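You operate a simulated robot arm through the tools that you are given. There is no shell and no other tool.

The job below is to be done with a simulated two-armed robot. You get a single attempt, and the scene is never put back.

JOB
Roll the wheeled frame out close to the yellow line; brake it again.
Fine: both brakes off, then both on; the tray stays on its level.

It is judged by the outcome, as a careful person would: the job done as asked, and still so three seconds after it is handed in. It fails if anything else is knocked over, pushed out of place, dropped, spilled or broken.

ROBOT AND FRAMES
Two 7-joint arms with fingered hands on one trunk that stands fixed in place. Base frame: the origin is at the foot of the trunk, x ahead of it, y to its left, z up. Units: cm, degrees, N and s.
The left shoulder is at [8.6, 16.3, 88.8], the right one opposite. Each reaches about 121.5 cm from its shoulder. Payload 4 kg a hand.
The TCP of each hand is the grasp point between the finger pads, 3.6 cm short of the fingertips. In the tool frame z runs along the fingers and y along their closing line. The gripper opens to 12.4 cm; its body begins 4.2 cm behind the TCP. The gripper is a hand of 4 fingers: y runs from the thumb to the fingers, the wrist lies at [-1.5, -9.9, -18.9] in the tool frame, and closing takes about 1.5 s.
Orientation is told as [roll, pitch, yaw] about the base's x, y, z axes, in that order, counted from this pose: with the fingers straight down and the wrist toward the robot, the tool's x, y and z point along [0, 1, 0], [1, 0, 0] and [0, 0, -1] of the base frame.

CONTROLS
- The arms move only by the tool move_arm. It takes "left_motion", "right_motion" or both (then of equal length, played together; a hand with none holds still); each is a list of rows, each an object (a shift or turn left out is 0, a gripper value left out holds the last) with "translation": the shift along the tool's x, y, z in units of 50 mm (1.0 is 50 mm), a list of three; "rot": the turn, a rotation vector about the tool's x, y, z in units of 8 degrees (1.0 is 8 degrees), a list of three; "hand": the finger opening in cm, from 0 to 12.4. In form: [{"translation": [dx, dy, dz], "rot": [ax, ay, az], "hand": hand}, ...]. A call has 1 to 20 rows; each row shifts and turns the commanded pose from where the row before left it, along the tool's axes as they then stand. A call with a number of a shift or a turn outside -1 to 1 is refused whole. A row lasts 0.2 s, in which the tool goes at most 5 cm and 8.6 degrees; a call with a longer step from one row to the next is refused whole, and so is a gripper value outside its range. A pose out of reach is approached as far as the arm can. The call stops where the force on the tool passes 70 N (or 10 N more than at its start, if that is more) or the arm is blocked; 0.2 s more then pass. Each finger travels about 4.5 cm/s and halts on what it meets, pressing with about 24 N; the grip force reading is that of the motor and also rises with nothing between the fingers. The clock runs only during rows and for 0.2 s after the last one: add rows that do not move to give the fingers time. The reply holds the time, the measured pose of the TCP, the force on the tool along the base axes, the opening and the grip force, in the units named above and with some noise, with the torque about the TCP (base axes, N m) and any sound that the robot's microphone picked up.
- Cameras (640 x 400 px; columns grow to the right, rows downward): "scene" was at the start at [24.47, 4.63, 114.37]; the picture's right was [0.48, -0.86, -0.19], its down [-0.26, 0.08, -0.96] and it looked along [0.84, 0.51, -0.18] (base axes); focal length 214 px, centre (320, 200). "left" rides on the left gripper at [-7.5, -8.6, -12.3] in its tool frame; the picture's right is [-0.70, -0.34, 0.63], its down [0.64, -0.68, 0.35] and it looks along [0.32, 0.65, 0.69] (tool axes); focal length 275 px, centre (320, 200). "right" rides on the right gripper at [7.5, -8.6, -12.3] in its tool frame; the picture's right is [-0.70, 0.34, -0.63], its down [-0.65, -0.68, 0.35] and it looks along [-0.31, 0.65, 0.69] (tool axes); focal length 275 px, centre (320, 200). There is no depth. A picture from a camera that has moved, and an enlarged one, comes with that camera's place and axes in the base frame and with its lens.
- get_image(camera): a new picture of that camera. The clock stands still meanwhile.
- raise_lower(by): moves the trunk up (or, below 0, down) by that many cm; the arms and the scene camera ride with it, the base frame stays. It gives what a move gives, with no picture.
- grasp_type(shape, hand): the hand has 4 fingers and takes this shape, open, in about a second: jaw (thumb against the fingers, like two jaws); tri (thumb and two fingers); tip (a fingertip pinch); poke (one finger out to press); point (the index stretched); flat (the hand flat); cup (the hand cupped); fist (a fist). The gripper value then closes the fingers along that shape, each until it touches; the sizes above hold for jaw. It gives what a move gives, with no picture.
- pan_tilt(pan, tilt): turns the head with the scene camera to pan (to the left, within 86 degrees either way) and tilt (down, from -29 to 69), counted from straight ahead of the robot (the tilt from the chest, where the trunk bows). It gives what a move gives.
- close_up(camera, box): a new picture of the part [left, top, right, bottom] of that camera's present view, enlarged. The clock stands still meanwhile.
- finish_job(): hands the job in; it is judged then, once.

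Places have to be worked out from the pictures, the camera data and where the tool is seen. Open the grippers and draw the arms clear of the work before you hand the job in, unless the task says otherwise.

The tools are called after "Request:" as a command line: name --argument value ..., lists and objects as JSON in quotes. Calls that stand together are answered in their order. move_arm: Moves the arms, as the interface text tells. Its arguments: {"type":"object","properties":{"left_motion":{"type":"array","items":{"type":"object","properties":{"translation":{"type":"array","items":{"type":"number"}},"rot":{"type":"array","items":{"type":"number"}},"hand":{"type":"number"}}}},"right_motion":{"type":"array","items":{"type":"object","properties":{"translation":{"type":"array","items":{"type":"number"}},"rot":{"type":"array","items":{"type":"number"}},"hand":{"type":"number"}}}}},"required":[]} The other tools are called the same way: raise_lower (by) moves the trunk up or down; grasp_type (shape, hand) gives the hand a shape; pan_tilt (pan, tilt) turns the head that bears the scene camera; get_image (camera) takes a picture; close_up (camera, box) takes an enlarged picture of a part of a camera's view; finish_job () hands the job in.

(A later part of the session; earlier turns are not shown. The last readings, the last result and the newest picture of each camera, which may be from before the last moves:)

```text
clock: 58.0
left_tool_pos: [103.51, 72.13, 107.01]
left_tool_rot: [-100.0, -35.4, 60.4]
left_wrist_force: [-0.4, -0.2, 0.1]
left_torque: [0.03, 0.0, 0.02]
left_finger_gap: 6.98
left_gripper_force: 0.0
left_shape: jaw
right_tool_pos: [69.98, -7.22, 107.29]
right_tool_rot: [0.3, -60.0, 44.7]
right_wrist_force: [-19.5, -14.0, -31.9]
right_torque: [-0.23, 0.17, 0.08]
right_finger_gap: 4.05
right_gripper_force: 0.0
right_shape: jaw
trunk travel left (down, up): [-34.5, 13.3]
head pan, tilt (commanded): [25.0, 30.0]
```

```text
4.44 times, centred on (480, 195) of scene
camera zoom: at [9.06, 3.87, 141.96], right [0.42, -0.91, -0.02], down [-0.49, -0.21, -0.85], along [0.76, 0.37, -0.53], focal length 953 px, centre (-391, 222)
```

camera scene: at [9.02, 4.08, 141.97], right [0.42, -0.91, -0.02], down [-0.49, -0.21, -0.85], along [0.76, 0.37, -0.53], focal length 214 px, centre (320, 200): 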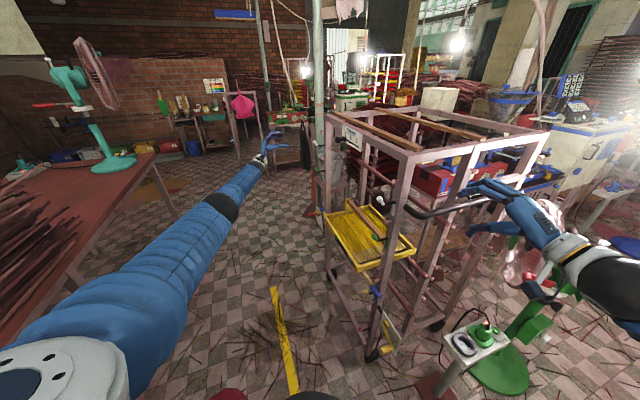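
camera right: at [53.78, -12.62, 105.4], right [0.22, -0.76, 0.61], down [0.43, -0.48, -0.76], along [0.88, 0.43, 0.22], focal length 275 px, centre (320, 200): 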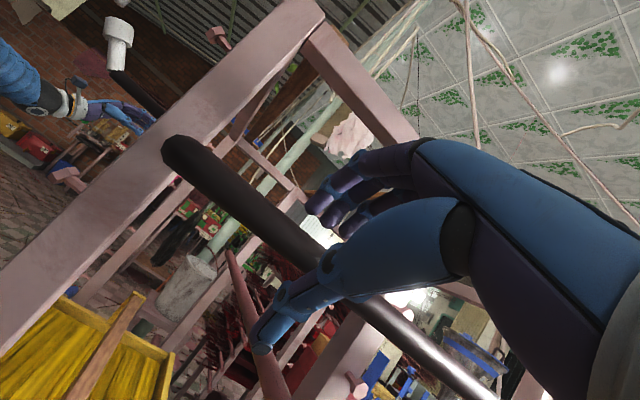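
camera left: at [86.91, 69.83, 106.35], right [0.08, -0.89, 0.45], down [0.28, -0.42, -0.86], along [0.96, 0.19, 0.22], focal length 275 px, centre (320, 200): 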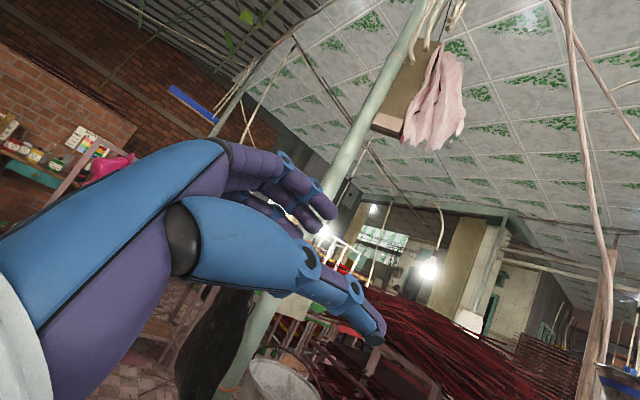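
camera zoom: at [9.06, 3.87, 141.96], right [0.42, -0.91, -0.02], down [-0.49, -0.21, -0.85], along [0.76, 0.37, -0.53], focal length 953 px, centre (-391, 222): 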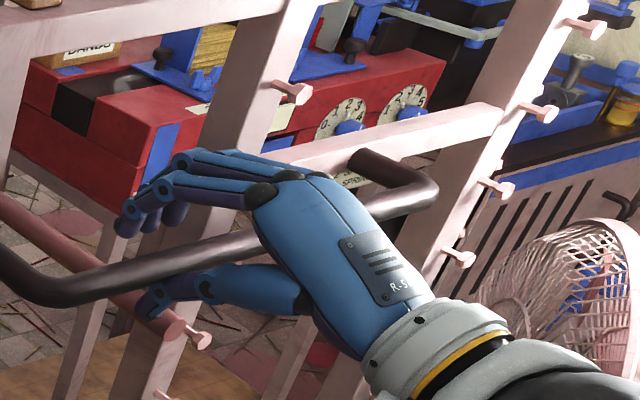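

Wrong way: the fingers already reached their set position and only the thumb touches, so the hand is too high relative to the bar. I open a little, shift down about 1.9 cm along the closing line, and close again with a smaller target.

Request:
move_arm --right_motion '[{"hand": 6}, {"hand": 6}, {"translation": [0, -0.19, 0]}, {"translation": [0, -0.19, 0]}, {"hand": 3}, {"hand": 1.0}, {"hand": 0.5}, {"hand": 0.5}, {"hand": 0.5}, {"hand": 0.5}]'

Request:
close_up --camera "scene" --box '[420, 150, 540, 240]'

```text
clock: 60.2
left_tool_pos: [103.44, 72.04, 107.04]
left_tool_rot: [-100.0, -35.4, 60.4]
left_wrist_force: [0.2, -0.1, 0.1]
left_torque: [0.01, 0.02, 0.0]
left_finger_gap: 6.98
left_gripper_force: 0.0
left_shape: jaw
right_tool_pos: [69.34, -7.8, 105.65]
right_tool_rot: [0.2, -60.0, 44.8]
right_wrist_force: [0.5, 0.5, -6.3]
right_torque: [0.0, -0.02, 0.1]
right_finger_gap: 0.84
right_gripper_force: 23.4
right_shape: jaw
trunk travel left (down, up): [-34.5, 13.3]
head pan, tilt (commanded): [25.0, 30.0]
```

```text
4.44 times, centred on (480, 195) of scene
camera zoom: at [9.06, 4.04, 141.95], right [0.42, -0.91, -0.02], down [-0.49, -0.21, -0.84], along [0.76, 0.37, -0.53], focal length 953 px, centre (-391, 222)
```

zoom: 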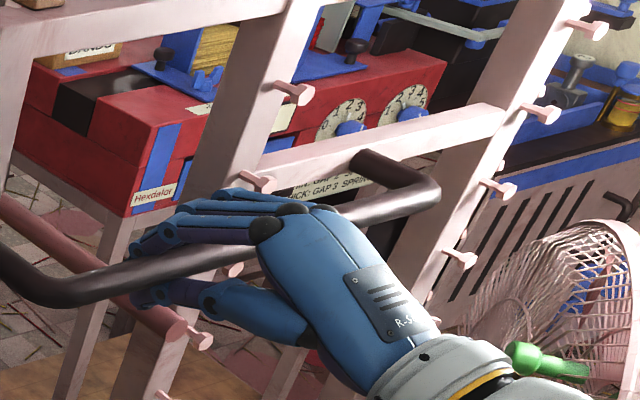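

The right hand now wraps the bar with 23 N grip. I test with a gentle 3 cm pull along the roll direction and see how the frame responds.

Request:
move_arm --right_motion '[{"translation": [0.1, 0, 0]}, {"translation": [0.15, 0, 0]}, {"translation": [0.2, 0, 0]}, {"translation": [0.15, 0, 0]}, {}]'

Request:
get_image --camera "scene"

```text
clock: 61.4
left_tool_pos: [103.64, 72.17, 107.09]
left_tool_rot: [-100.0, -35.3, 60.4]
left_wrist_force: [0.2, 0.1, 0.6]
left_torque: [-0.01, -0.01, 0.03]
left_finger_gap: 6.96
left_gripper_force: 0.0
left_shape: jaw
right_tool_pos: [67.24, -5.54, 105.64]
right_tool_rot: [0.1, -59.9, 44.8]
right_wrist_force: [-0.6, -1.5, -11.0]
right_torque: [-0.05, 0.0, 0.09]
right_finger_gap: 0.88
right_gripper_force: 24.3
right_shape: jaw
trunk travel left (down, up): [-34.5, 13.3]
head pan, tilt (commanded): [25.0, 30.0]
```

```text
taken
camera scene: at [9.08, 4.01, 141.95], right [0.42, -0.91, -0.02], down [-0.49, -0.21, -0.84], along [0.76, 0.37, -0.53], focal length 214 px, centre (320, 200)
```

scene: 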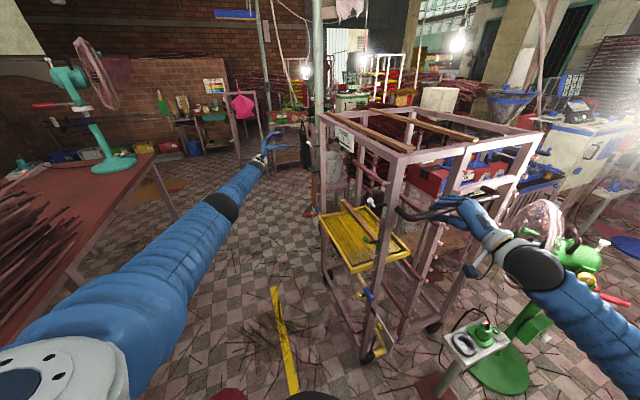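

The frame rolls with almost no force. I check whether the hand kept its place on the bar and whether the frame stayed straight.

Request:
close_up --camera "scene" --box '[380, 150, 540, 260]'

Request:
close_up --camera "scene" --box '[260, 260, 460, 400]'

Request:
close_up --camera "scene" --box '[300, 90, 440, 190]'

```text
3.64 times, centred on (460, 205) of scene
camera zoom: at [9.08, 4.01, 141.95], right [0.42, -0.91, -0.02], down [-0.49, -0.21, -0.84], along [0.76, 0.37, -0.53], focal length 780 px, centre (-189, 182)
```

zoom: 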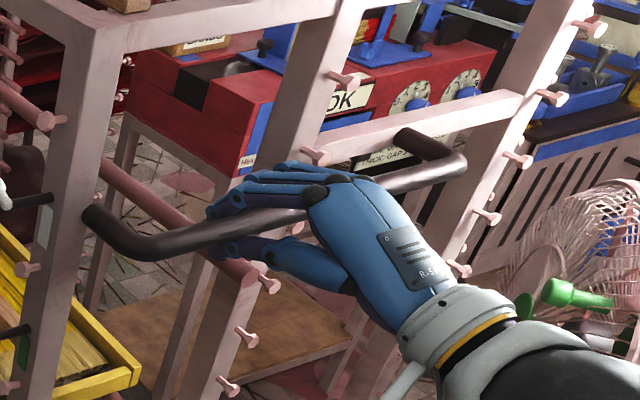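

```text
2.86 times, centred on (360, 330) of scene
camera zoom: at [9.08, 4.01, 141.95], right [0.42, -0.91, -0.02], down [-0.49, -0.21, -0.84], along [0.76, 0.37, -0.53], focal length 613 px, centre (206, -171)
```

zoom: 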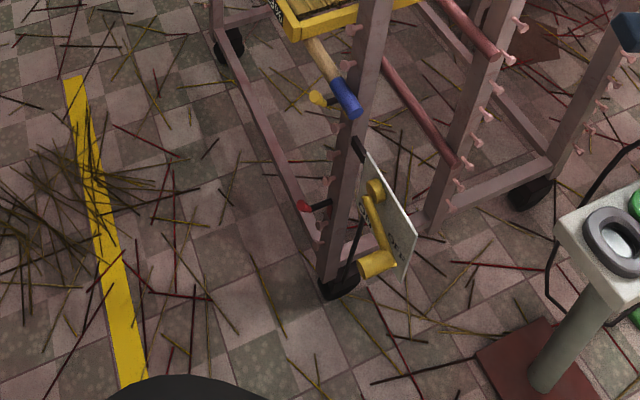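

```text
4.00 times, centred on (370, 140) of scene
camera zoom: at [9.08, 4.01, 141.95], right [0.42, -0.91, -0.02], down [-0.49, -0.21, -0.84], along [0.76, 0.37, -0.53], focal length 858 px, centre (120, 440)
```

zoom: 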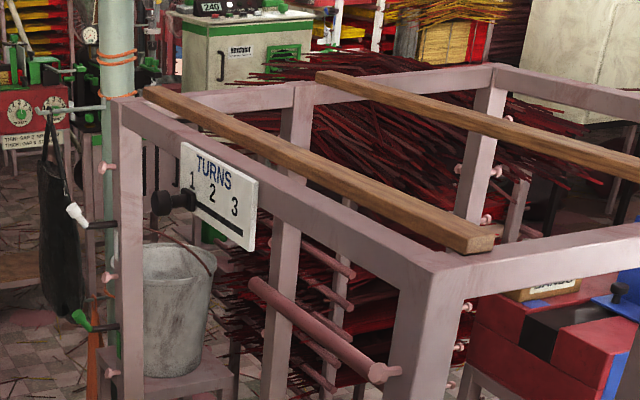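

The frame translated straight about 3.5 cm (both front wheels now near n = -44) and the tray is undisturbed. Before rolling further I withdraw the left hand to the open space in front of the frame, on the far side of the line.

Request:
move_arm --left_motion '[{"translation": [-0.193, -0.335, -0.88]}, {"translation": [-0.193, -0.335, -0.88]}, {"translation": [-0.193, -0.335, -0.88]}, {"translation": [-0.193, -0.335, -0.88]}, {"translation": [-0.193, -0.335, -0.88]}, {"translation": [-0.193, -0.335, -0.88]}, {"translation": [-0.193, -0.335, -0.88]}, {"translation": [-0.193, -0.335, -0.88]}, {"translation": [-0.193, -0.335, -0.88]}, {}]'

Request:
get_image --camera "scene"

```text
clock: 63.6
left_tool_pos: [61.52, 80.69, 99.69]
left_tool_rot: [-100.0, -35.4, 60.4]
left_wrist_force: [-0.2, 0.3, 0.1]
left_torque: [0.02, 0.02, 0.01]
left_finger_gap: 6.97
left_gripper_force: 0.0
left_shape: jaw
right_tool_pos: [67.22, -5.59, 105.71]
right_tool_rot: [0.3, -60.1, 44.8]
right_wrist_force: [0.5, 3.2, -14.9]
right_torque: [-0.17, 0.03, 0.1]
right_finger_gap: 0.89
right_gripper_force: 23.8
right_shape: jaw
trunk travel left (down, up): [-34.5, 13.3]
head pan, tilt (commanded): [25.0, 30.0]
```

```text
taken
camera scene: at [9.06, 4.01, 141.96], right [0.42, -0.91, -0.02], down [-0.49, -0.21, -0.84], along [0.76, 0.37, -0.53], focal length 214 px, centre (320, 200)
```

scene: 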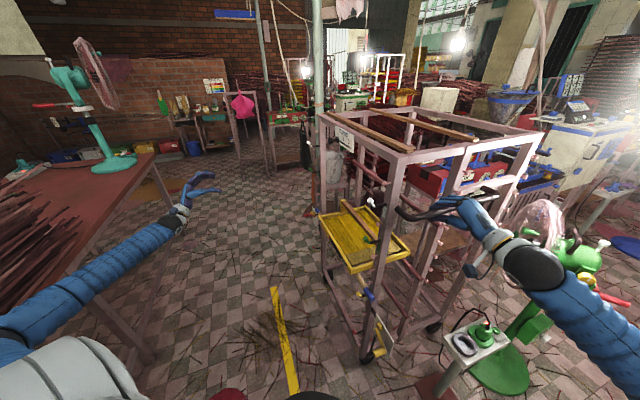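

The left arm is clear. The line's near edge is at about n = -4.5, and I want the posts' front about 5 cm short of it, so about 32 cm more. I roll gently in stages.

Request:
move_arm --right_motion '[{"translation": [0.08, 0, 0]}, {"translation": [0.16, 0, 0]}, {"translation": [0.22, 0, 0]}, {"translation": [0.25, 0, 0]}, {"translation": [0.25, 0, 0]}, {"translation": [0.25, 0, 0]}, {"translation": [0.22, 0, 0]}, {"translation": [0.16, 0, 0]}, {"translation": [0.1, 0, 0]}, {"translation": [0.05, 0, 0]}, {}]'

Request:
get_image --camera "scene"

```text
clock: 66.0
left_tool_pos: [61.64, 80.62, 99.65]
left_tool_rot: [-99.8, -35.3, 60.4]
left_wrist_force: [1.3, -0.3, -0.4]
left_torque: [0.01, 0.03, -0.03]
left_finger_gap: 6.99
left_gripper_force: 0.0
left_shape: jaw
right_tool_pos: [61.15, 0.49, 105.71]
right_tool_rot: [0.3, -59.9, 44.8]
right_wrist_force: [2.5, -2.8, -15.1]
right_torque: [-0.14, 0.06, 0.04]
right_finger_gap: 0.9
right_gripper_force: 24.4
right_shape: jaw
trunk travel left (down, up): [-34.5, 13.3]
head pan, tilt (commanded): [25.0, 30.0]
```

```text
taken
camera scene: at [9.12, 4.02, 141.95], right [0.42, -0.91, -0.02], down [-0.49, -0.21, -0.84], along [0.76, 0.37, -0.53], focal length 214 px, centre (320, 200)
```

scene: 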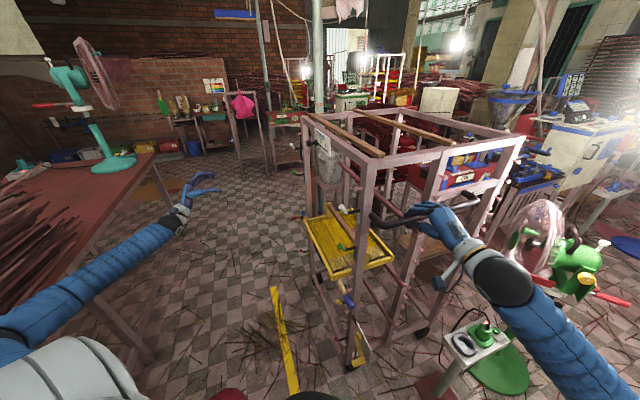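

It rolls straight with about 4 N. I continue another 10 cm.

Request:
move_arm --right_motion '[{"translation": [0.08, 0, 0]}, {"translation": [0.16, 0, 0]}, {"translation": [0.22, 0, 0]}, {"translation": [0.25, 0, 0]}, {"translation": [0.25, 0, 0]}, {"translation": [0.25, 0, 0]}, {"translation": [0.25, 0, 0]}, {"translation": [0.22, 0, 0]}, {"translation": [0.16, 0, 0]}, {"translation": [0.1, 0, 0]}, {"translation": [0.06, 0, 0]}, {}]'

Request:
get_image --camera "scene"

```text
clock: 68.6
left_tool_pos: [61.67, 80.62, 99.63]
left_tool_rot: [-99.9, -35.3, 60.4]
left_wrist_force: [-0.2, -0.6, 0.1]
left_torque: [0.0, 0.01, -0.02]
left_finger_gap: 6.97
left_gripper_force: 0.0
left_shape: jaw
right_tool_pos: [54.11, 7.56, 105.85]
right_tool_rot: [0.2, -59.9, 44.7]
right_wrist_force: [4.5, -0.9, -17.1]
right_torque: [-0.17, 0.09, 0.02]
right_finger_gap: 0.91
right_gripper_force: 23.9
right_shape: jaw
trunk travel left (down, up): [-34.5, 13.3]
head pan, tilt (commanded): [25.0, 30.0]
```

```text
taken
camera scene: at [9.12, 4.05, 141.95], right [0.42, -0.91, -0.02], down [-0.49, -0.21, -0.84], along [0.76, 0.37, -0.53], focal length 214 px, centre (320, 200)
```

scene: 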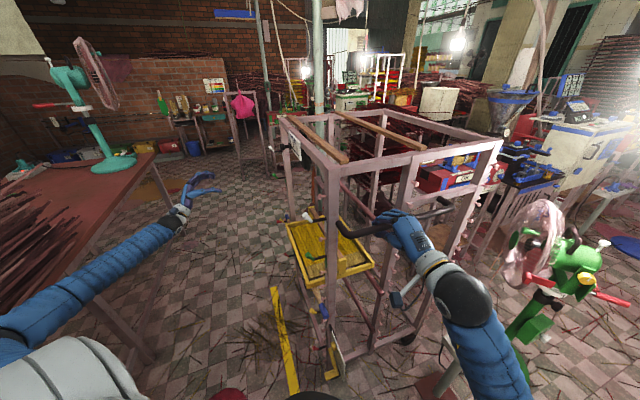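

21.6 cm so far, still straight. I move another 7 cm and then measure the distance to the line.

Request:
move_arm --right_motion '[{"translation": [0.08, 0, 0]}, {"translation": [0.15, 0, 0]}, {"translation": [0.2, 0, 0]}, {"translation": [0.22, 0, 0]}, {"translation": [0.22, 0, 0]}, {"translation": [0.2, 0, 0]}, {"translation": [0.15, 0, 0]}, {"translation": [0.1, 0, 0]}, {"translation": [0.06, 0, 0]}, {}]'

Request:
get_image --camera "scene"

Request:
pan_tilt --pan 35 --tilt 50

Request:
get_image --camera "scene"

```text
clock: 70.8
left_tool_pos: [61.99, 80.8, 99.2]
left_tool_rot: [-99.8, -35.1, 60.3]
left_wrist_force: [0.1, 0.4, 1.0]
left_torque: [0.01, 0.01, 0.0]
left_finger_gap: 6.98
left_gripper_force: 0.2
left_shape: jaw
right_tool_pos: [52.23, 9.2, 105.91]
right_tool_rot: [0.6, -59.3, 45.0]
right_wrist_force: [33.1, 31.5, -50.5]
right_torque: [-0.47, 0.43, 0.14]
right_finger_gap: 0.91
right_gripper_force: 24.1
right_shape: jaw
right hand out of reach, approached as far as the arm can: row 4, 5, 6, 7, 8
trunk travel left (down, up): [-34.5, 13.3]
head pan, tilt (commanded): [25.0, 30.0]
```

```text
taken
camera scene: at [9.56, 4.39, 141.9], right [0.42, -0.91, -0.02], down [-0.49, -0.21, -0.84], along [0.76, 0.36, -0.54], focal length 214 px, centre (320, 200)
```

scene: 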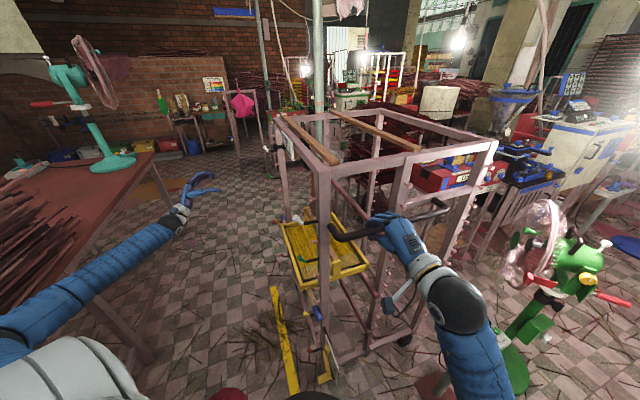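

```text
clock: 71.6
left_tool_pos: [61.83, 80.74, 99.08]
left_tool_rot: [-99.8, -35.1, 60.3]
left_wrist_force: [0.1, -0.2, -0.9]
left_torque: [0.0, -0.03, 0.02]
left_finger_gap: 6.98
left_gripper_force: 0.1
left_shape: jaw
right_tool_pos: [52.15, 9.12, 105.89]
right_tool_rot: [0.7, -59.3, 44.9]
right_wrist_force: [32.4, 31.5, -51.2]
right_torque: [-0.46, 0.41, 0.15]
right_finger_gap: 0.96
right_gripper_force: 23.9
right_shape: jaw
trunk travel left (down, up): [-34.5, 13.3]
head pan, tilt (commanded): [35.0, 50.0]
```

```text
taken
camera scene: at [7.53, 4.99, 139.05], right [0.57, -0.82, -0.03], down [-0.66, -0.44, -0.61], along [0.49, 0.37, -0.79], focal length 214 px, centre (320, 200)
```

scene: 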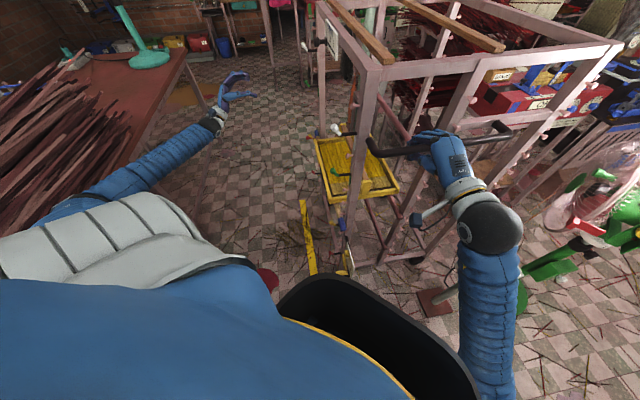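

The right arm ran out of room folding toward my chest and is now pressing on the bar (about 50 N up and sideways). I back the command off to relieve it before anything else.

Request:
move_arm --right_motion '[{"translation": [-0.3, 0, 0]}, {"translation": [-0.3, 0, 0]}, {"translation": [-0.28, 0, 0]}, {}]'

Request:
close_up --camera "scene" --box '[280, 100, 540, 290]'

```text
clock: 72.6
left_tool_pos: [62.1, 80.74, 99.12]
left_tool_rot: [-99.8, -35.1, 60.3]
left_wrist_force: [0.6, 0.1, 0.2]
left_torque: [0.02, 0.0, -0.01]
left_finger_gap: 6.97
left_gripper_force: 0.1
left_shape: jaw
right_tool_pos: [55.2, 6.15, 106.07]
right_tool_rot: [0.3, -59.4, 44.5]
right_wrist_force: [35.2, 31.7, -53.0]
right_torque: [-0.49, 0.46, 0.19]
right_finger_gap: 0.94
right_gripper_force: 24.2
right_shape: jaw
trunk travel left (down, up): [-34.5, 13.3]
head pan, tilt (commanded): [35.0, 50.0]
```

```text
2.11 times, centred on (410, 195) of scene
camera zoom: at [7.57, 4.99, 139.04], right [0.57, -0.82, -0.03], down [-0.66, -0.44, -0.61], along [0.49, 0.37, -0.79], focal length 452 px, centre (130, 210)
```

zoom: 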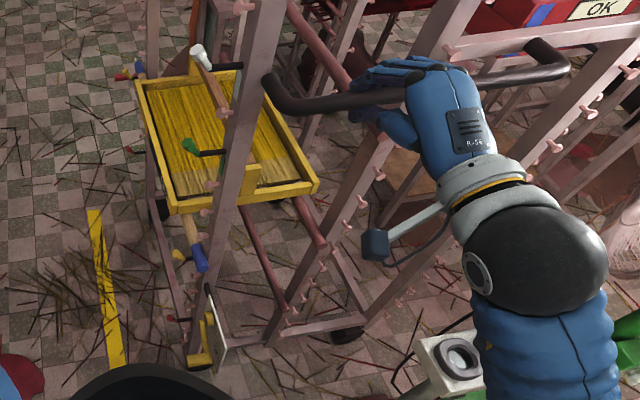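

The force is along the finger direction: the commanded pose is pulled back from the bar. I ease the hand forward (toward the bar) in small steps to bring it to zero.

Request:
move_arm --right_motion '[{"translation": [0, 0, 0.1]}, {}]'

```text
clock: 73.2
left_tool_pos: [61.82, 80.64, 99.34]
left_tool_rot: [-99.8, -35.2, 60.4]
left_wrist_force: [0.5, -0.6, 1.0]
left_torque: [-0.01, 0.03, 0.0]
left_finger_gap: 6.99
left_gripper_force: 0.0
left_shape: jaw
right_tool_pos: [55.19, 6.21, 106.11]
right_tool_rot: [0.3, -59.7, 44.6]
right_wrist_force: [21.9, 13.1, -43.3]
right_torque: [-0.42, 0.3, 0.05]
right_finger_gap: 1.01
right_gripper_force: 23.7
right_shape: jaw
trunk travel left (down, up): [-34.5, 13.3]
head pan, tilt (commanded): [35.0, 50.0]
```

Request:
move_arm --right_motion '[{"translation": [0, -0.08, 0.1]}, {"translation": [0, -0.05, 0.1]}, {}]'

```text
clock: 74.0
left_tool_pos: [61.4, 80.59, 99.85]
left_tool_rot: [-100.0, -35.4, 60.4]
left_wrist_force: [-0.2, 0.2, 0.5]
left_torque: [0.02, -0.03, 0.02]
left_finger_gap: 6.98
left_gripper_force: 0.1
left_shape: jaw
right_tool_pos: [55.05, 6.54, 105.62]
right_tool_rot: [0.0, -60.3, 45.0]
right_wrist_force: [-1.8, -10.3, 9.1]
right_torque: [0.08, -0.09, 0.06]
right_finger_gap: 0.75
right_gripper_force: 24.1
right_shape: jaw
trunk travel left (down, up): [-34.5, 13.3]
head pan, tilt (commanded): [35.0, 50.0]
```

Forces are now small. The frame has rolled about 20 cm; the right arm can't fold further, so I release the bar, back the right hand off to my right, and will finish the roll with the left hand on the front beam.

Request:
move_arm --right_motion '[{"hand": 4}, {"hand": 8}, {"hand": 8}, {"hand": 8}, {"translation": [0, 0, -0.3]}, {"translation": [0, 0, -0.6]}, {"translation": [0, 0, -0.8]}, {"translation": [0, 0, -0.8]}, {"translation": [-0.5, 0, -0.5]}, {"translation": [-0.8, 0, 0]}, {"translation": [-0.8, 0, 0]}, {}]'

Request:
get_image --camera "scene"

Request:
get_image --camera "left"

```text
clock: 76.6
left_tool_pos: [61.57, 80.65, 99.75]
left_tool_rot: [-100.0, -35.2, 60.4]
left_wrist_force: [0.1, -0.2, 0.5]
left_torque: [-0.01, -0.03, 0.0]
left_finger_gap: 6.98
left_gripper_force: 0.2
left_shape: jaw
right_tool_pos: [58.76, -8.73, 111.55]
right_tool_rot: [0.2, -60.0, 44.9]
right_wrist_force: [-0.1, -0.5, 0.1]
right_torque: [-0.04, -0.01, -0.04]
right_finger_gap: 7.98
right_gripper_force: 0.0
right_shape: jaw
right hand out of reach, approached as far as the arm can: row 7, 8, 9
trunk travel left (down, up): [-34.5, 13.3]
head pan, tilt (commanded): [35.0, 50.0]
```

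```text
taken
camera scene: at [6.98, 4.71, 139.09], right [0.57, -0.82, -0.02], down [-0.66, -0.44, -0.61], along [0.49, 0.37, -0.79], focal length 214 px, centre (320, 200)
```

scene: 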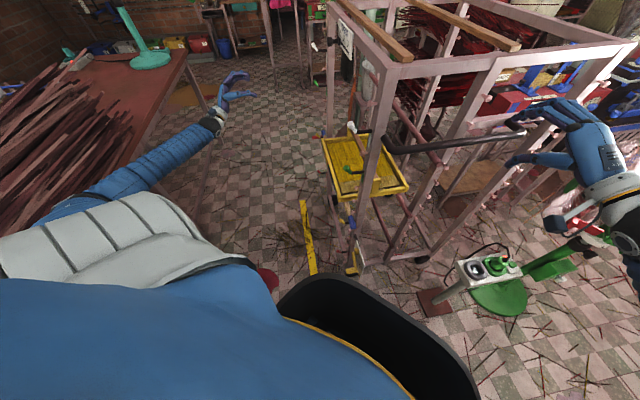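

```text
taken
camera left: at [45.03, 78.35, 98.9], right [0.07, -0.89, 0.45], down [0.28, -0.42, -0.86], along [0.96, 0.19, 0.22], focal length 275 px, centre (320, 200)
```

left: 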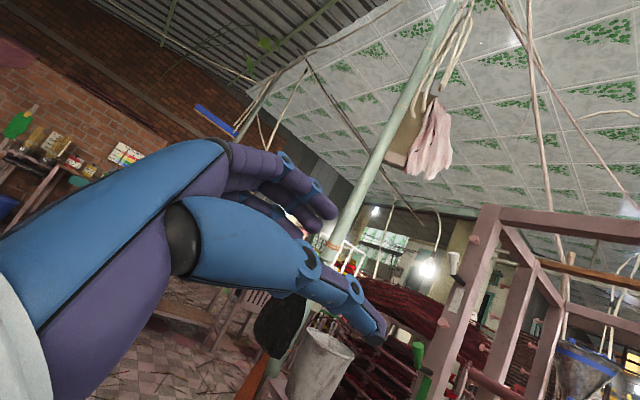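

The right hand is clear of the bar. The frame still needs about 15 cm. I reorient the left hand to face the front beam (fingers above, thumb below) and bring it in front of the beam right of the TURNS sign.

Request:
move_arm --left_motion '[{"rot": [0, 0, 0.8375]}, {"rot": [0, 0, 0.8375]}, {"rot": [0, 0, 0.8375]}, {"rot": [0, 0, 0.8375]}, {"rot": [0, 0, 0.8375]}, {"rot": [0, 0, 0.8375]}, {"rot": [0, 0, 0.8375]}, {"rot": [0, 0, 0.8375]}, {"rot": [0.505, -0.6, 0]}, {"rot": [0.505, -0.6, 0]}, {}]'

```text
clock: 79.0
left_tool_pos: [61.66, 80.58, 99.71]
left_tool_rot: [127.2, -90.0, -172.4]
left_wrist_force: [0.1, 0.2, -0.4]
left_torque: [0.0, 0.01, -0.02]
left_finger_gap: 6.97
left_gripper_force: 0.1
left_shape: jaw
right_tool_pos: [58.83, -8.65, 111.32]
right_tool_rot: [0.0, -60.0, 44.9]
right_wrist_force: [0.2, 0.4, 0.6]
right_torque: [-0.03, 0.01, -0.01]
right_finger_gap: 7.95
right_gripper_force: 0.0
right_shape: jaw
trunk travel left (down, up): [-34.5, 13.3]
head pan, tilt (commanded): [35.0, 50.0]
```

Orientation is right (fingers along the roll axis, thumb below). Now I move to the pre-grasp point in front of the beam.

Request:
move_arm --left_motion '[{"translation": [-0.712, 0.4, 0.528]}, {"translation": [-0.712, 0.4, 0.528]}, {"translation": [-0.712, 0.4, 0.528]}, {"translation": [-0.712, 0.4, 0.528]}, {"translation": [-0.712, 0.4, 0.528]}, {"translation": [-0.712, 0.4, 0.528]}, {"translation": [-0.712, 0.4, 0.528]}, {"translation": [-0.712, 0.4, 0.528]}, {"translation": [-0.712, 0.4, 0.528]}, {"translation": [-0.712, 0.4, 0.528]}, {}]'

Request:
pan_tilt --pan 35 --tilt 20

Request:
get_image --camera "scene"

Request:
get_image --camera "left"

```text
clock: 81.4
left_tool_pos: [55.08, 36.71, 119.72]
left_tool_rot: [164.2, -89.9, 150.8]
left_wrist_force: [0.1, 0.3, 0.0]
left_torque: [0.03, 0.01, -0.01]
left_finger_gap: 7.0
left_gripper_force: 0.1
left_shape: jaw
right_tool_pos: [58.89, -8.82, 111.5]
right_tool_rot: [0.0, -60.0, 44.9]
right_wrist_force: [-0.8, 0.0, 0.0]
right_torque: [0.01, -0.01, -0.05]
right_finger_gap: 7.95
right_gripper_force: 0.1
right_shape: jaw
trunk travel left (down, up): [-34.5, 13.3]
head pan, tilt (commanded): [35.0, 50.0]
```

```text
clock: 82.4
left_tool_pos: [55.1, 36.75, 119.64]
left_tool_rot: [149.7, -89.8, 165.2]
left_wrist_force: [0.8, -0.3, -1.4]
left_torque: [0.0, 0.01, -0.01]
left_finger_gap: 6.98
left_gripper_force: 0.1
left_shape: jaw
right_tool_pos: [58.87, -8.8, 111.52]
right_tool_rot: [0.1, -60.0, 44.9]
right_wrist_force: [-0.4, 0.6, 0.4]
right_torque: [0.01, 0.02, -0.04]
right_finger_gap: 7.97
right_gripper_force: 0.1
right_shape: jaw
trunk travel left (down, up): [-34.5, 13.3]
head pan, tilt (commanded): [35.0, 20.0]
```

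```text
taken
camera scene: at [8.49, 5.55, 143.59], right [0.57, -0.82, -0.03], down [-0.32, -0.2, -0.93], along [0.75, 0.54, -0.38], focal length 214 px, centre (320, 200)
```

scene: 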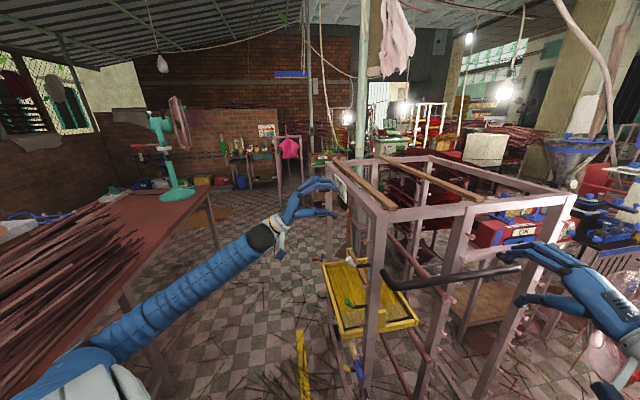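

```text
taken
camera left: at [41.16, 39.93, 111.02], right [-0.04, -0.94, -0.34], down [0.7, 0.21, -0.68], along [0.71, -0.27, 0.65], focal length 275 px, centre (320, 200)
```

left: 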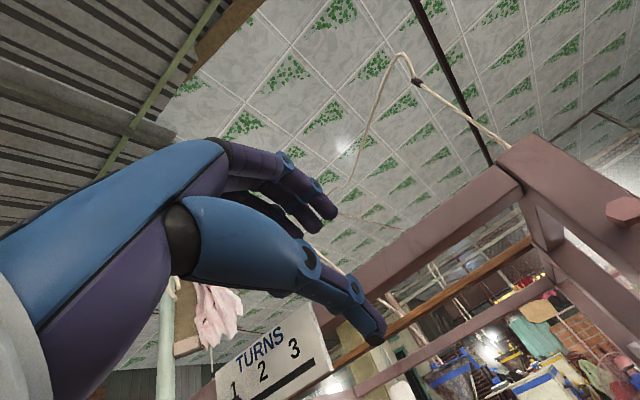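

Request:
close_up --camera "scene" --box '[260, 140, 420, 250]'

```text
3.64 times, centred on (340, 195) of scene
camera zoom: at [8.49, 5.55, 143.59], right [0.57, -0.82, -0.03], down [-0.32, -0.2, -0.93], along [0.75, 0.54, -0.38], focal length 780 px, centre (247, 218)
```

zoom: 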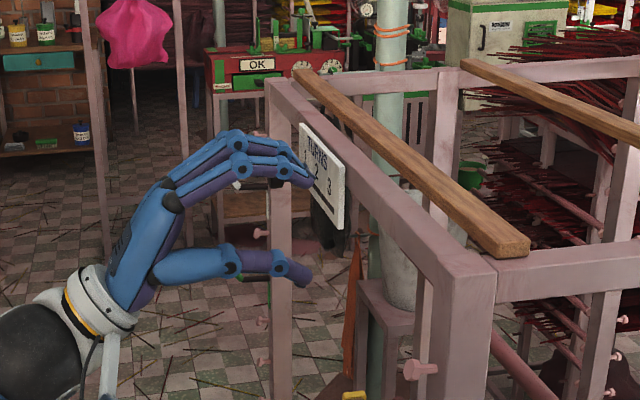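

The beam target is in line and clear of the sign. I advance 9 cm and check the height of the fingers relative to the beam.

Request:
move_arm --left_motion '[{"translation": [0, 0, 0.5]}, {"translation": [0, 0, 0.5]}, {"translation": [0, 0, 0.5]}, {"translation": [0, 0, 0.3]}, {}]'

Request:
close_up --camera "scene" --box '[260, 140, 420, 250]'

Request:
get_image --camera "left"

```text
clock: 83.6
left_tool_pos: [61.51, 30.39, 119.67]
left_tool_rot: [157.5, -89.9, 157.4]
left_wrist_force: [0.1, 0.3, -0.3]
left_torque: [0.01, -0.02, 0.0]
left_finger_gap: 6.99
left_gripper_force: 0.1
left_shape: jaw
right_tool_pos: [58.84, -8.79, 111.5]
right_tool_rot: [0.1, -60.1, 44.9]
right_wrist_force: [0.7, -0.3, -0.7]
right_torque: [-0.03, 0.0, -0.01]
right_finger_gap: 7.96
right_gripper_force: 0.0
right_shape: jaw
trunk travel left (down, up): [-34.5, 13.3]
head pan, tilt (commanded): [35.0, 20.0]
```

```text
3.64 times, centred on (340, 195) of scene
camera zoom: at [8.49, 5.56, 143.6], right [0.57, -0.82, -0.03], down [-0.32, -0.2, -0.93], along [0.75, 0.54, -0.38], focal length 780 px, centre (247, 218)
```

zoom: 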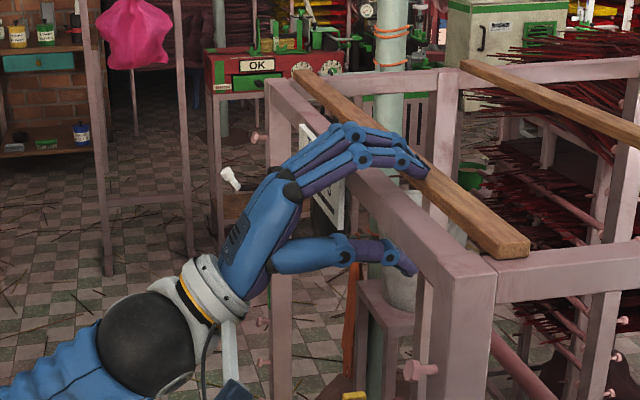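

```text
taken
camera left: at [47.53, 33.48, 111.08], right [-0.04, -0.94, -0.34], down [0.7, 0.21, -0.68], along [0.71, -0.27, 0.65], focal length 275 px, centre (320, 200)
```

left: 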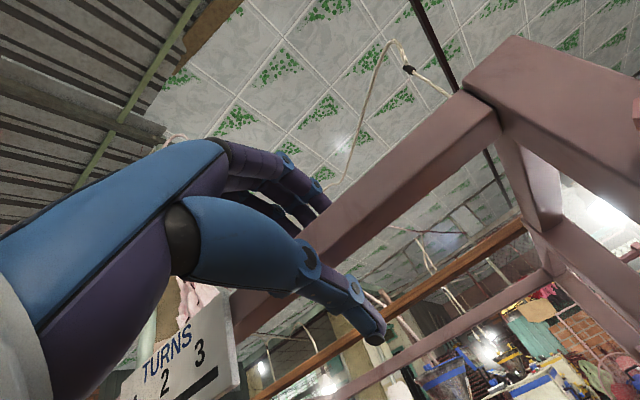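

The beam is entering between fingers (above) and thumb (below). I advance 2 cm more and close gently.

Request:
move_arm --left_motion '[{"translation": [0, 0, 0.2]}, {"translation": [0, 0, 0.2]}, {"hand": 5}, {"hand": 3.5}, {"hand": 2.5}, {"hand": 2.5}, {"hand": 2.5}, {}]'

Request:
close_up --camera "scene" --box '[260, 140, 420, 250]'

Request:
get_image --camera "left"

```text
clock: 85.4
left_tool_pos: [62.89, 28.98, 119.69]
left_tool_rot: [-146.9, -90.0, 101.8]
left_wrist_force: [-2.0, -2.8, -10.3]
left_torque: [-0.29, -0.65, 0.01]
left_finger_gap: 4.67
left_gripper_force: 24.3
left_shape: jaw
right_tool_pos: [58.93, -8.67, 111.45]
right_tool_rot: [0.1, -60.0, 44.9]
right_wrist_force: [-0.1, -0.4, -0.4]
right_torque: [-0.01, 0.01, 0.02]
right_finger_gap: 7.97
right_gripper_force: 0.0
right_shape: jaw
trunk travel left (down, up): [-34.5, 13.3]
head pan, tilt (commanded): [35.0, 20.0]
```

```text
3.64 times, centred on (340, 195) of scene
camera zoom: at [8.55, 5.55, 143.58], right [0.57, -0.82, -0.03], down [-0.32, -0.2, -0.93], along [0.75, 0.54, -0.38], focal length 780 px, centre (247, 218)
```

zoom: 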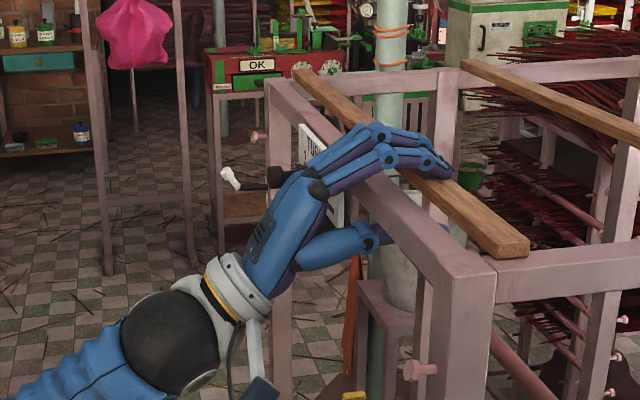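

```text
taken
camera left: at [48.95, 32.07, 111.0], right [-0.05, -0.94, -0.34], down [0.7, 0.21, -0.68], along [0.71, -0.27, 0.65], focal length 275 px, centre (320, 200)
```

left: 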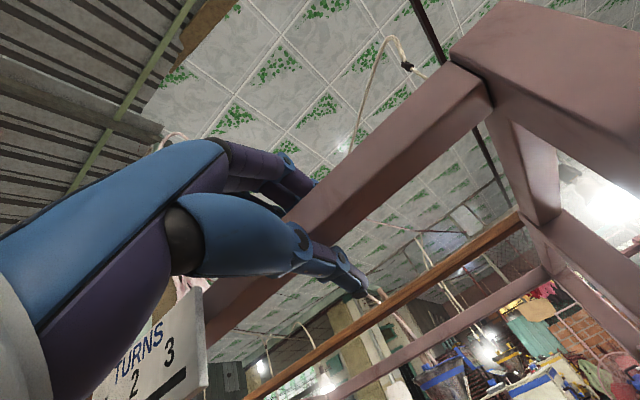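

The beam is gripped at 4.7 cm. I pull gently 3 cm and check that only the whole frame moves (slat not disturbed).

Request:
move_arm --left_motion '[{"translation": [0, 0, -0.08]}, {"translation": [0, 0, -0.14]}, {"translation": [0, 0, -0.18]}, {"translation": [0, 0, -0.12]}, {"translation": [0, 0, -0.08]}, {}]'

Request:
close_up --camera "scene" --box '[260, 140, 420, 250]'

Request:
get_image --camera "scene"

```text
clock: 86.8
left_tool_pos: [60.81, 31.04, 119.72]
left_tool_rot: [133.2, -89.9, -178.3]
left_wrist_force: [-1.0, -6.0, -17.0]
left_torque: [-0.22, -0.64, -0.07]
left_finger_gap: 4.67
left_gripper_force: 23.5
left_shape: jaw
right_tool_pos: [58.98, -8.73, 111.27]
right_tool_rot: [0.2, -60.0, 44.8]
right_wrist_force: [-0.7, 0.3, 0.6]
right_torque: [0.01, -0.01, 0.02]
right_finger_gap: 7.98
right_gripper_force: 0.1
right_shape: jaw
trunk travel left (down, up): [-34.5, 13.3]
head pan, tilt (commanded): [35.0, 20.0]
```

```text
3.64 times, centred on (340, 195) of scene
camera zoom: at [8.58, 5.54, 143.58], right [0.57, -0.82, -0.03], down [-0.32, -0.2, -0.93], along [0.75, 0.54, -0.38], focal length 780 px, centre (247, 218)
```

zoom: 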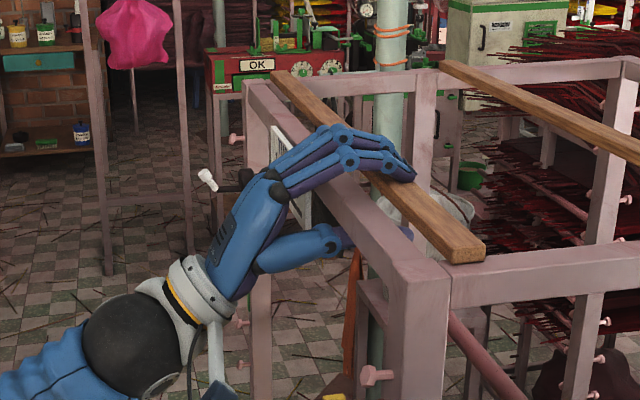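

```text
taken
camera scene: at [8.58, 5.54, 143.58], right [0.57, -0.82, -0.03], down [-0.32, -0.2, -0.93], along [0.75, 0.54, -0.38], focal length 214 px, centre (320, 200)
```

scene: 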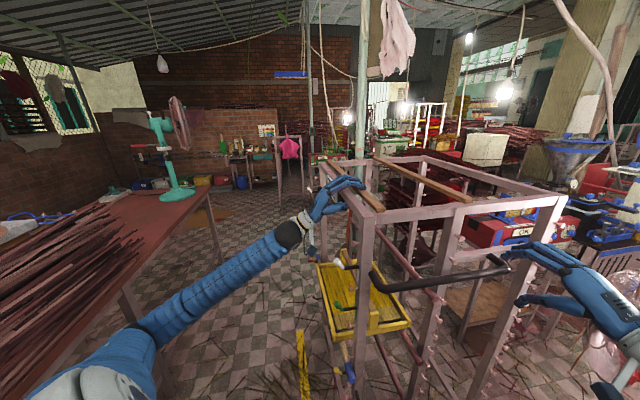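

The frame and slats moved together and straight; total is about 23 cm. I continue 6 cm more, easing the hand down slightly.

Request:
move_arm --left_motion '[{"translation": [0, -0.04, -0.08]}, {"translation": [0, 0, -0.15]}, {"translation": [0, 0, -0.2]}, {"translation": [0, 0, -0.22]}, {"translation": [0, 0, -0.2]}, {"translation": [0, 0, -0.15]}, {"translation": [0, 0, -0.12]}, {"translation": [0, 0, -0.06]}, {}]'

Request:
get_image --camera "scene"

```text
clock: 88.8
left_tool_pos: [56.59, 35.2, 119.58]
left_tool_rot: [134.7, -89.8, -179.8]
left_wrist_force: [2.9, -4.3, -0.3]
left_torque: [-0.4, -0.67, 0.02]
left_finger_gap: 4.62
left_gripper_force: 23.8
left_shape: jaw
right_tool_pos: [58.89, -8.75, 111.48]
right_tool_rot: [0.1, -60.1, 44.9]
right_wrist_force: [0.5, 0.0, 1.0]
right_torque: [0.02, 0.01, -0.02]
right_finger_gap: 7.95
right_gripper_force: 0.0
right_shape: jaw
trunk travel left (down, up): [-34.5, 13.3]
head pan, tilt (commanded): [35.0, 20.0]
```

```text
taken
camera scene: at [8.51, 5.52, 143.6], right [0.57, -0.82, -0.03], down [-0.32, -0.2, -0.93], along [0.75, 0.54, -0.38], focal length 214 px, centre (320, 200)
```

scene: 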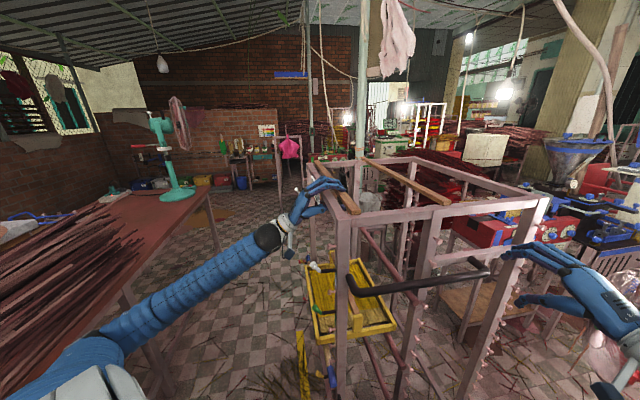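

Total about 29 cm. I look down to measure the gap between the front wheels and the line.

Request:
pan_tilt --pan 40 --tilt 50

Request:
get_image --camera "scene"

Request:
close_up --camera "scene" --box '[270, 130, 470, 290]'

```text
clock: 89.7
left_tool_pos: [56.68, 35.23, 119.59]
left_tool_rot: [138.0, -89.9, 176.9]
left_wrist_force: [2.2, -3.1, -0.1]
left_torque: [-0.39, -0.68, -0.02]
left_finger_gap: 4.62
left_gripper_force: 24.2
left_shape: jaw
right_tool_pos: [58.85, -8.8, 111.34]
right_tool_rot: [0.1, -59.9, 44.9]
right_wrist_force: [-0.1, 0.6, 0.0]
right_torque: [0.02, -0.06, 0.01]
right_finger_gap: 7.99
right_gripper_force: 0.2
right_shape: jaw
trunk travel left (down, up): [-34.5, 13.3]
head pan, tilt (commanded): [40.0, 50.0]
```

```text
taken
camera scene: at [6.58, 5.13, 139.12], right [0.64, -0.77, -0.03], down [-0.61, -0.49, -0.62], along [0.46, 0.41, -0.79], focal length 214 px, centre (320, 200)
```

scene: 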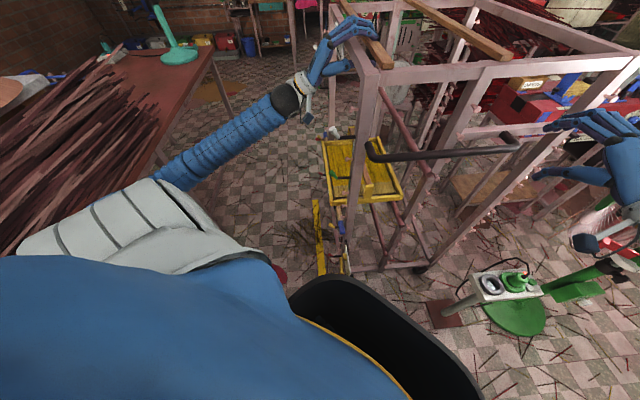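

```text
2.50 times, centred on (370, 210) of scene
camera zoom: at [6.58, 5.13, 139.12], right [0.64, -0.77, -0.03], down [-0.61, -0.49, -0.62], along [0.46, 0.41, -0.79], focal length 536 px, centre (195, 175)
```

zoom: 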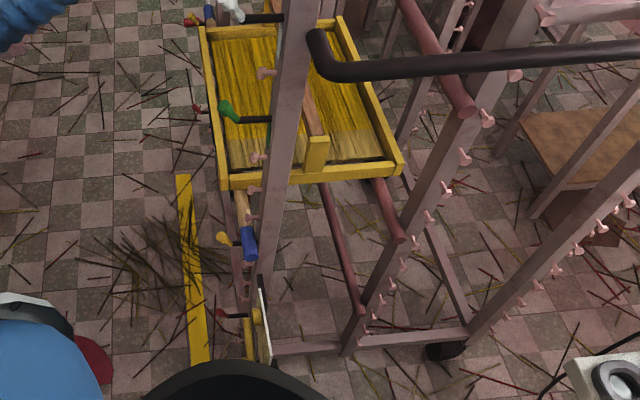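

The frame's front base beam is about 9 cm from the line's near edge now. I roll 5 cm more, ending about 4 cm short of the line.

Request:
move_arm --left_motion '[{"translation": [0, 0, -0.06]}, {"translation": [0, 0, -0.12]}, {"translation": [0, 0, -0.18]}, {"translation": [0, 0, -0.2]}, {"translation": [0, 0, -0.18]}, {"translation": [0, 0, -0.12]}, {"translation": [0, 0, -0.08]}, {"translation": [0, 0, -0.05]}, {}, {}]'

Request:
get_image --camera "scene"

Request:
close_up --camera "scene" --box '[270, 130, 470, 290]'

```text
clock: 91.9
left_tool_pos: [53.0, 38.74, 119.52]
left_tool_rot: [138.9, -89.9, 176.1]
left_wrist_force: [3.0, -3.8, -1.0]
left_torque: [-0.44, -0.63, 0.02]
left_finger_gap: 4.61
left_gripper_force: 23.9
left_shape: jaw
right_tool_pos: [58.78, -8.75, 111.36]
right_tool_rot: [0.0, -59.9, 44.9]
right_wrist_force: [0.2, -0.8, 0.1]
right_torque: [-0.01, 0.0, 0.01]
right_finger_gap: 7.96
right_gripper_force: 0.0
right_shape: jaw
trunk travel left (down, up): [-34.5, 13.3]
head pan, tilt (commanded): [40.0, 50.0]
```

```text
taken
camera scene: at [6.59, 5.13, 139.12], right [0.64, -0.77, -0.03], down [-0.61, -0.49, -0.62], along [0.46, 0.41, -0.79], focal length 214 px, centre (320, 200)
```

scene: 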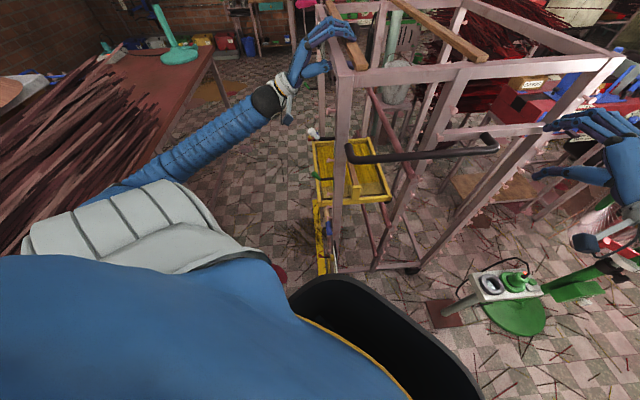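

```text
2.50 times, centred on (370, 210) of scene
camera zoom: at [6.59, 5.13, 139.12], right [0.64, -0.77, -0.03], down [-0.61, -0.49, -0.62], along [0.46, 0.41, -0.79], focal length 536 px, centre (195, 175)
```

zoom: 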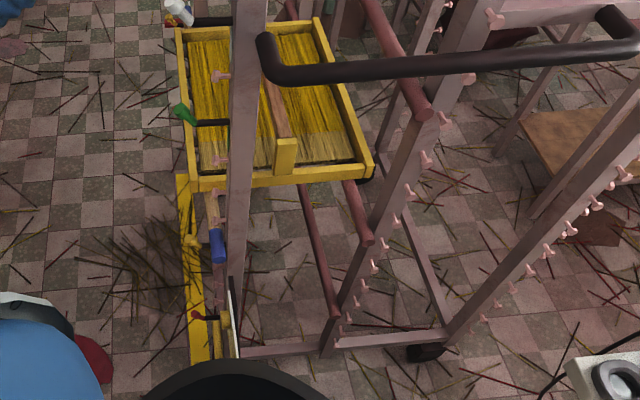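

The frame now sits about 3–4 cm short of the line, parallel to it, after 34 cm of travel. I release the beam, back the left hand straight out, and shift the right hand further to my right.

Request:
move_arm --left_motion '[{"hand": 6}, {"hand": 8}, {"hand": 8}, {"hand": 8}, {"translation": [0, 0, -0.5]}, {"translation": [0, 0, -0.8]}, {"translation": [0, 0, -0.8]}, {"translation": [0, 0, -0.8]}, {}]' --right_motion '[{}, {}, {}, {}, {"translation": [-0.18, -0.475, -0.825]}, {"translation": [-0.18, -0.475, -0.825]}, {"translation": [-0.18, -0.475, -0.825]}, {"translation": [-0.18, -0.475, -0.825]}, {}]'

Request:
get_image --camera "scene"

```text
clock: 93.9
left_tool_pos: [42.74, 49.11, 119.5]
left_tool_rot: [143.5, -89.9, 171.4]
left_wrist_force: [0.2, -0.5, 0.7]
left_torque: [-0.04, -0.03, 0.01]
left_finger_gap: 7.95
left_gripper_force: 0.0
left_shape: jaw
right_tool_pos: [49.59, -25.3, 111.11]
right_tool_rot: [0.2, -60.0, 45.1]
right_wrist_force: [0.0, 0.0, 0.1]
right_torque: [-0.01, 0.01, 0.04]
right_finger_gap: 8.0
right_gripper_force: 0.0
right_shape: jaw
right hand out of reach, approached as far as the arm can: row 7, 8
trunk travel left (down, up): [-34.5, 13.3]
head pan, tilt (commanded): [40.0, 50.0]
```

```text
taken
camera scene: at [6.65, 5.16, 139.1], right [0.64, -0.77, -0.03], down [-0.61, -0.49, -0.62], along [0.46, 0.41, -0.79], focal length 214 px, centre (320, 200)
```

scene: 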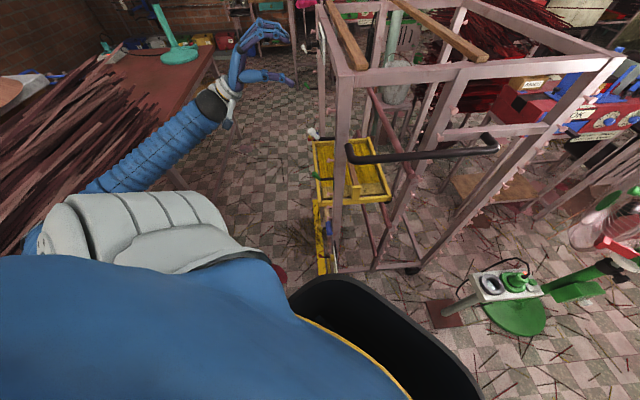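

The frame stayed put. I move the left hand along and further out in front of the frame, toward the left crank, before lowering the trunk.

Request:
move_arm --left_motion '[{"translation": [0.85, 0, -0.25]}, {"translation": [0.85, 0, -0.25]}, {"translation": [0.85, 0, -0.25]}, {"translation": [0.85, 0, -0.25]}, {"translation": [0.85, 0, -0.25]}, {"translation": [0.85, 0, -0.25]}, {"translation": [0.85, 0, -0.25]}, {"translation": [0.85, 0, -0.25]}, {}]'

Request:
raise_lower --by -27

Request:
get_image --camera "scene"

Request:
get_image --camera "left"

```text
clock: 95.9
left_tool_pos: [59.6, 80.06, 119.71]
left_tool_rot: [142.5, -89.9, 172.4]
left_wrist_force: [-0.8, 0.0, -0.3]
left_torque: [-0.01, 0.03, -0.02]
left_finger_gap: 7.95
left_gripper_force: 0.0
left_shape: jaw
right_tool_pos: [49.54, -25.39, 111.16]
right_tool_rot: [0.2, -60.1, 45.0]
right_wrist_force: [0.1, -0.6, 0.5]
right_torque: [0.03, 0.02, 0.03]
right_finger_gap: 8.0
right_gripper_force: 0.1
right_shape: jaw
trunk travel left (down, up): [-34.5, 13.3]
head pan, tilt (commanded): [40.0, 50.0]
```

```text
clock: 98.7
left_tool_pos: [59.7, 80.1, 92.65]
left_tool_rot: [149.6, -89.8, 165.3]
left_wrist_force: [-0.6, 0.5, 1.1]
left_torque: [0.0, 0.05, 0.01]
left_finger_gap: 7.98
left_gripper_force: 0.0
left_shape: jaw
right_tool_pos: [51.11, -25.49, 66.07]
right_tool_rot: [19.1, -44.7, 29.8]
right_wrist_force: [0.9, 0.3, 0.5]
right_torque: [0.02, 0.02, 0.0]
right_finger_gap: 8.0
right_gripper_force: 0.0
right_shape: jaw
trunk travel left (down, up): [-7.5, 40.3]
head pan, tilt (commanded): [40.0, 50.0]
```

```text
taken
camera scene: at [19.71, 5.15, 106.53], right [0.6, -0.77, -0.24], down [-0.78, -0.49, -0.38], along [0.17, 0.41, -0.89], focal length 214 px, centre (320, 200)
```

scene: 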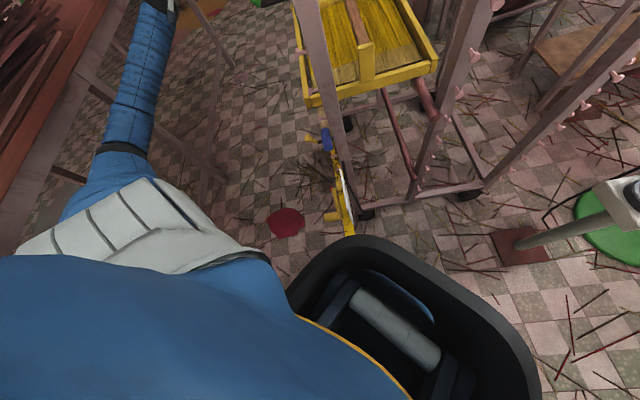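

```text
taken
camera left: at [45.84, 83.26, 83.97], right [-0.04, -0.94, -0.34], down [0.7, 0.21, -0.68], along [0.71, -0.27, 0.65], focal length 275 px, centre (320, 200)
```

left: 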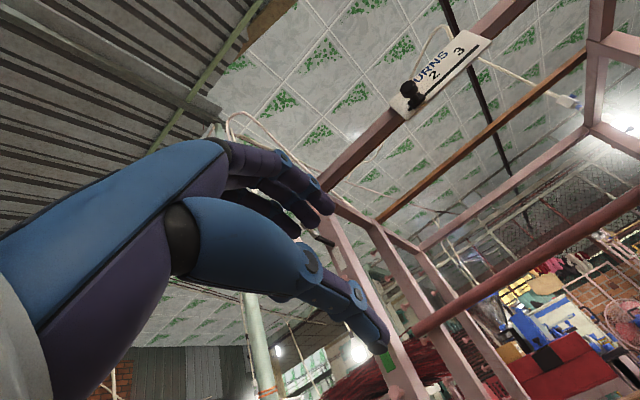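

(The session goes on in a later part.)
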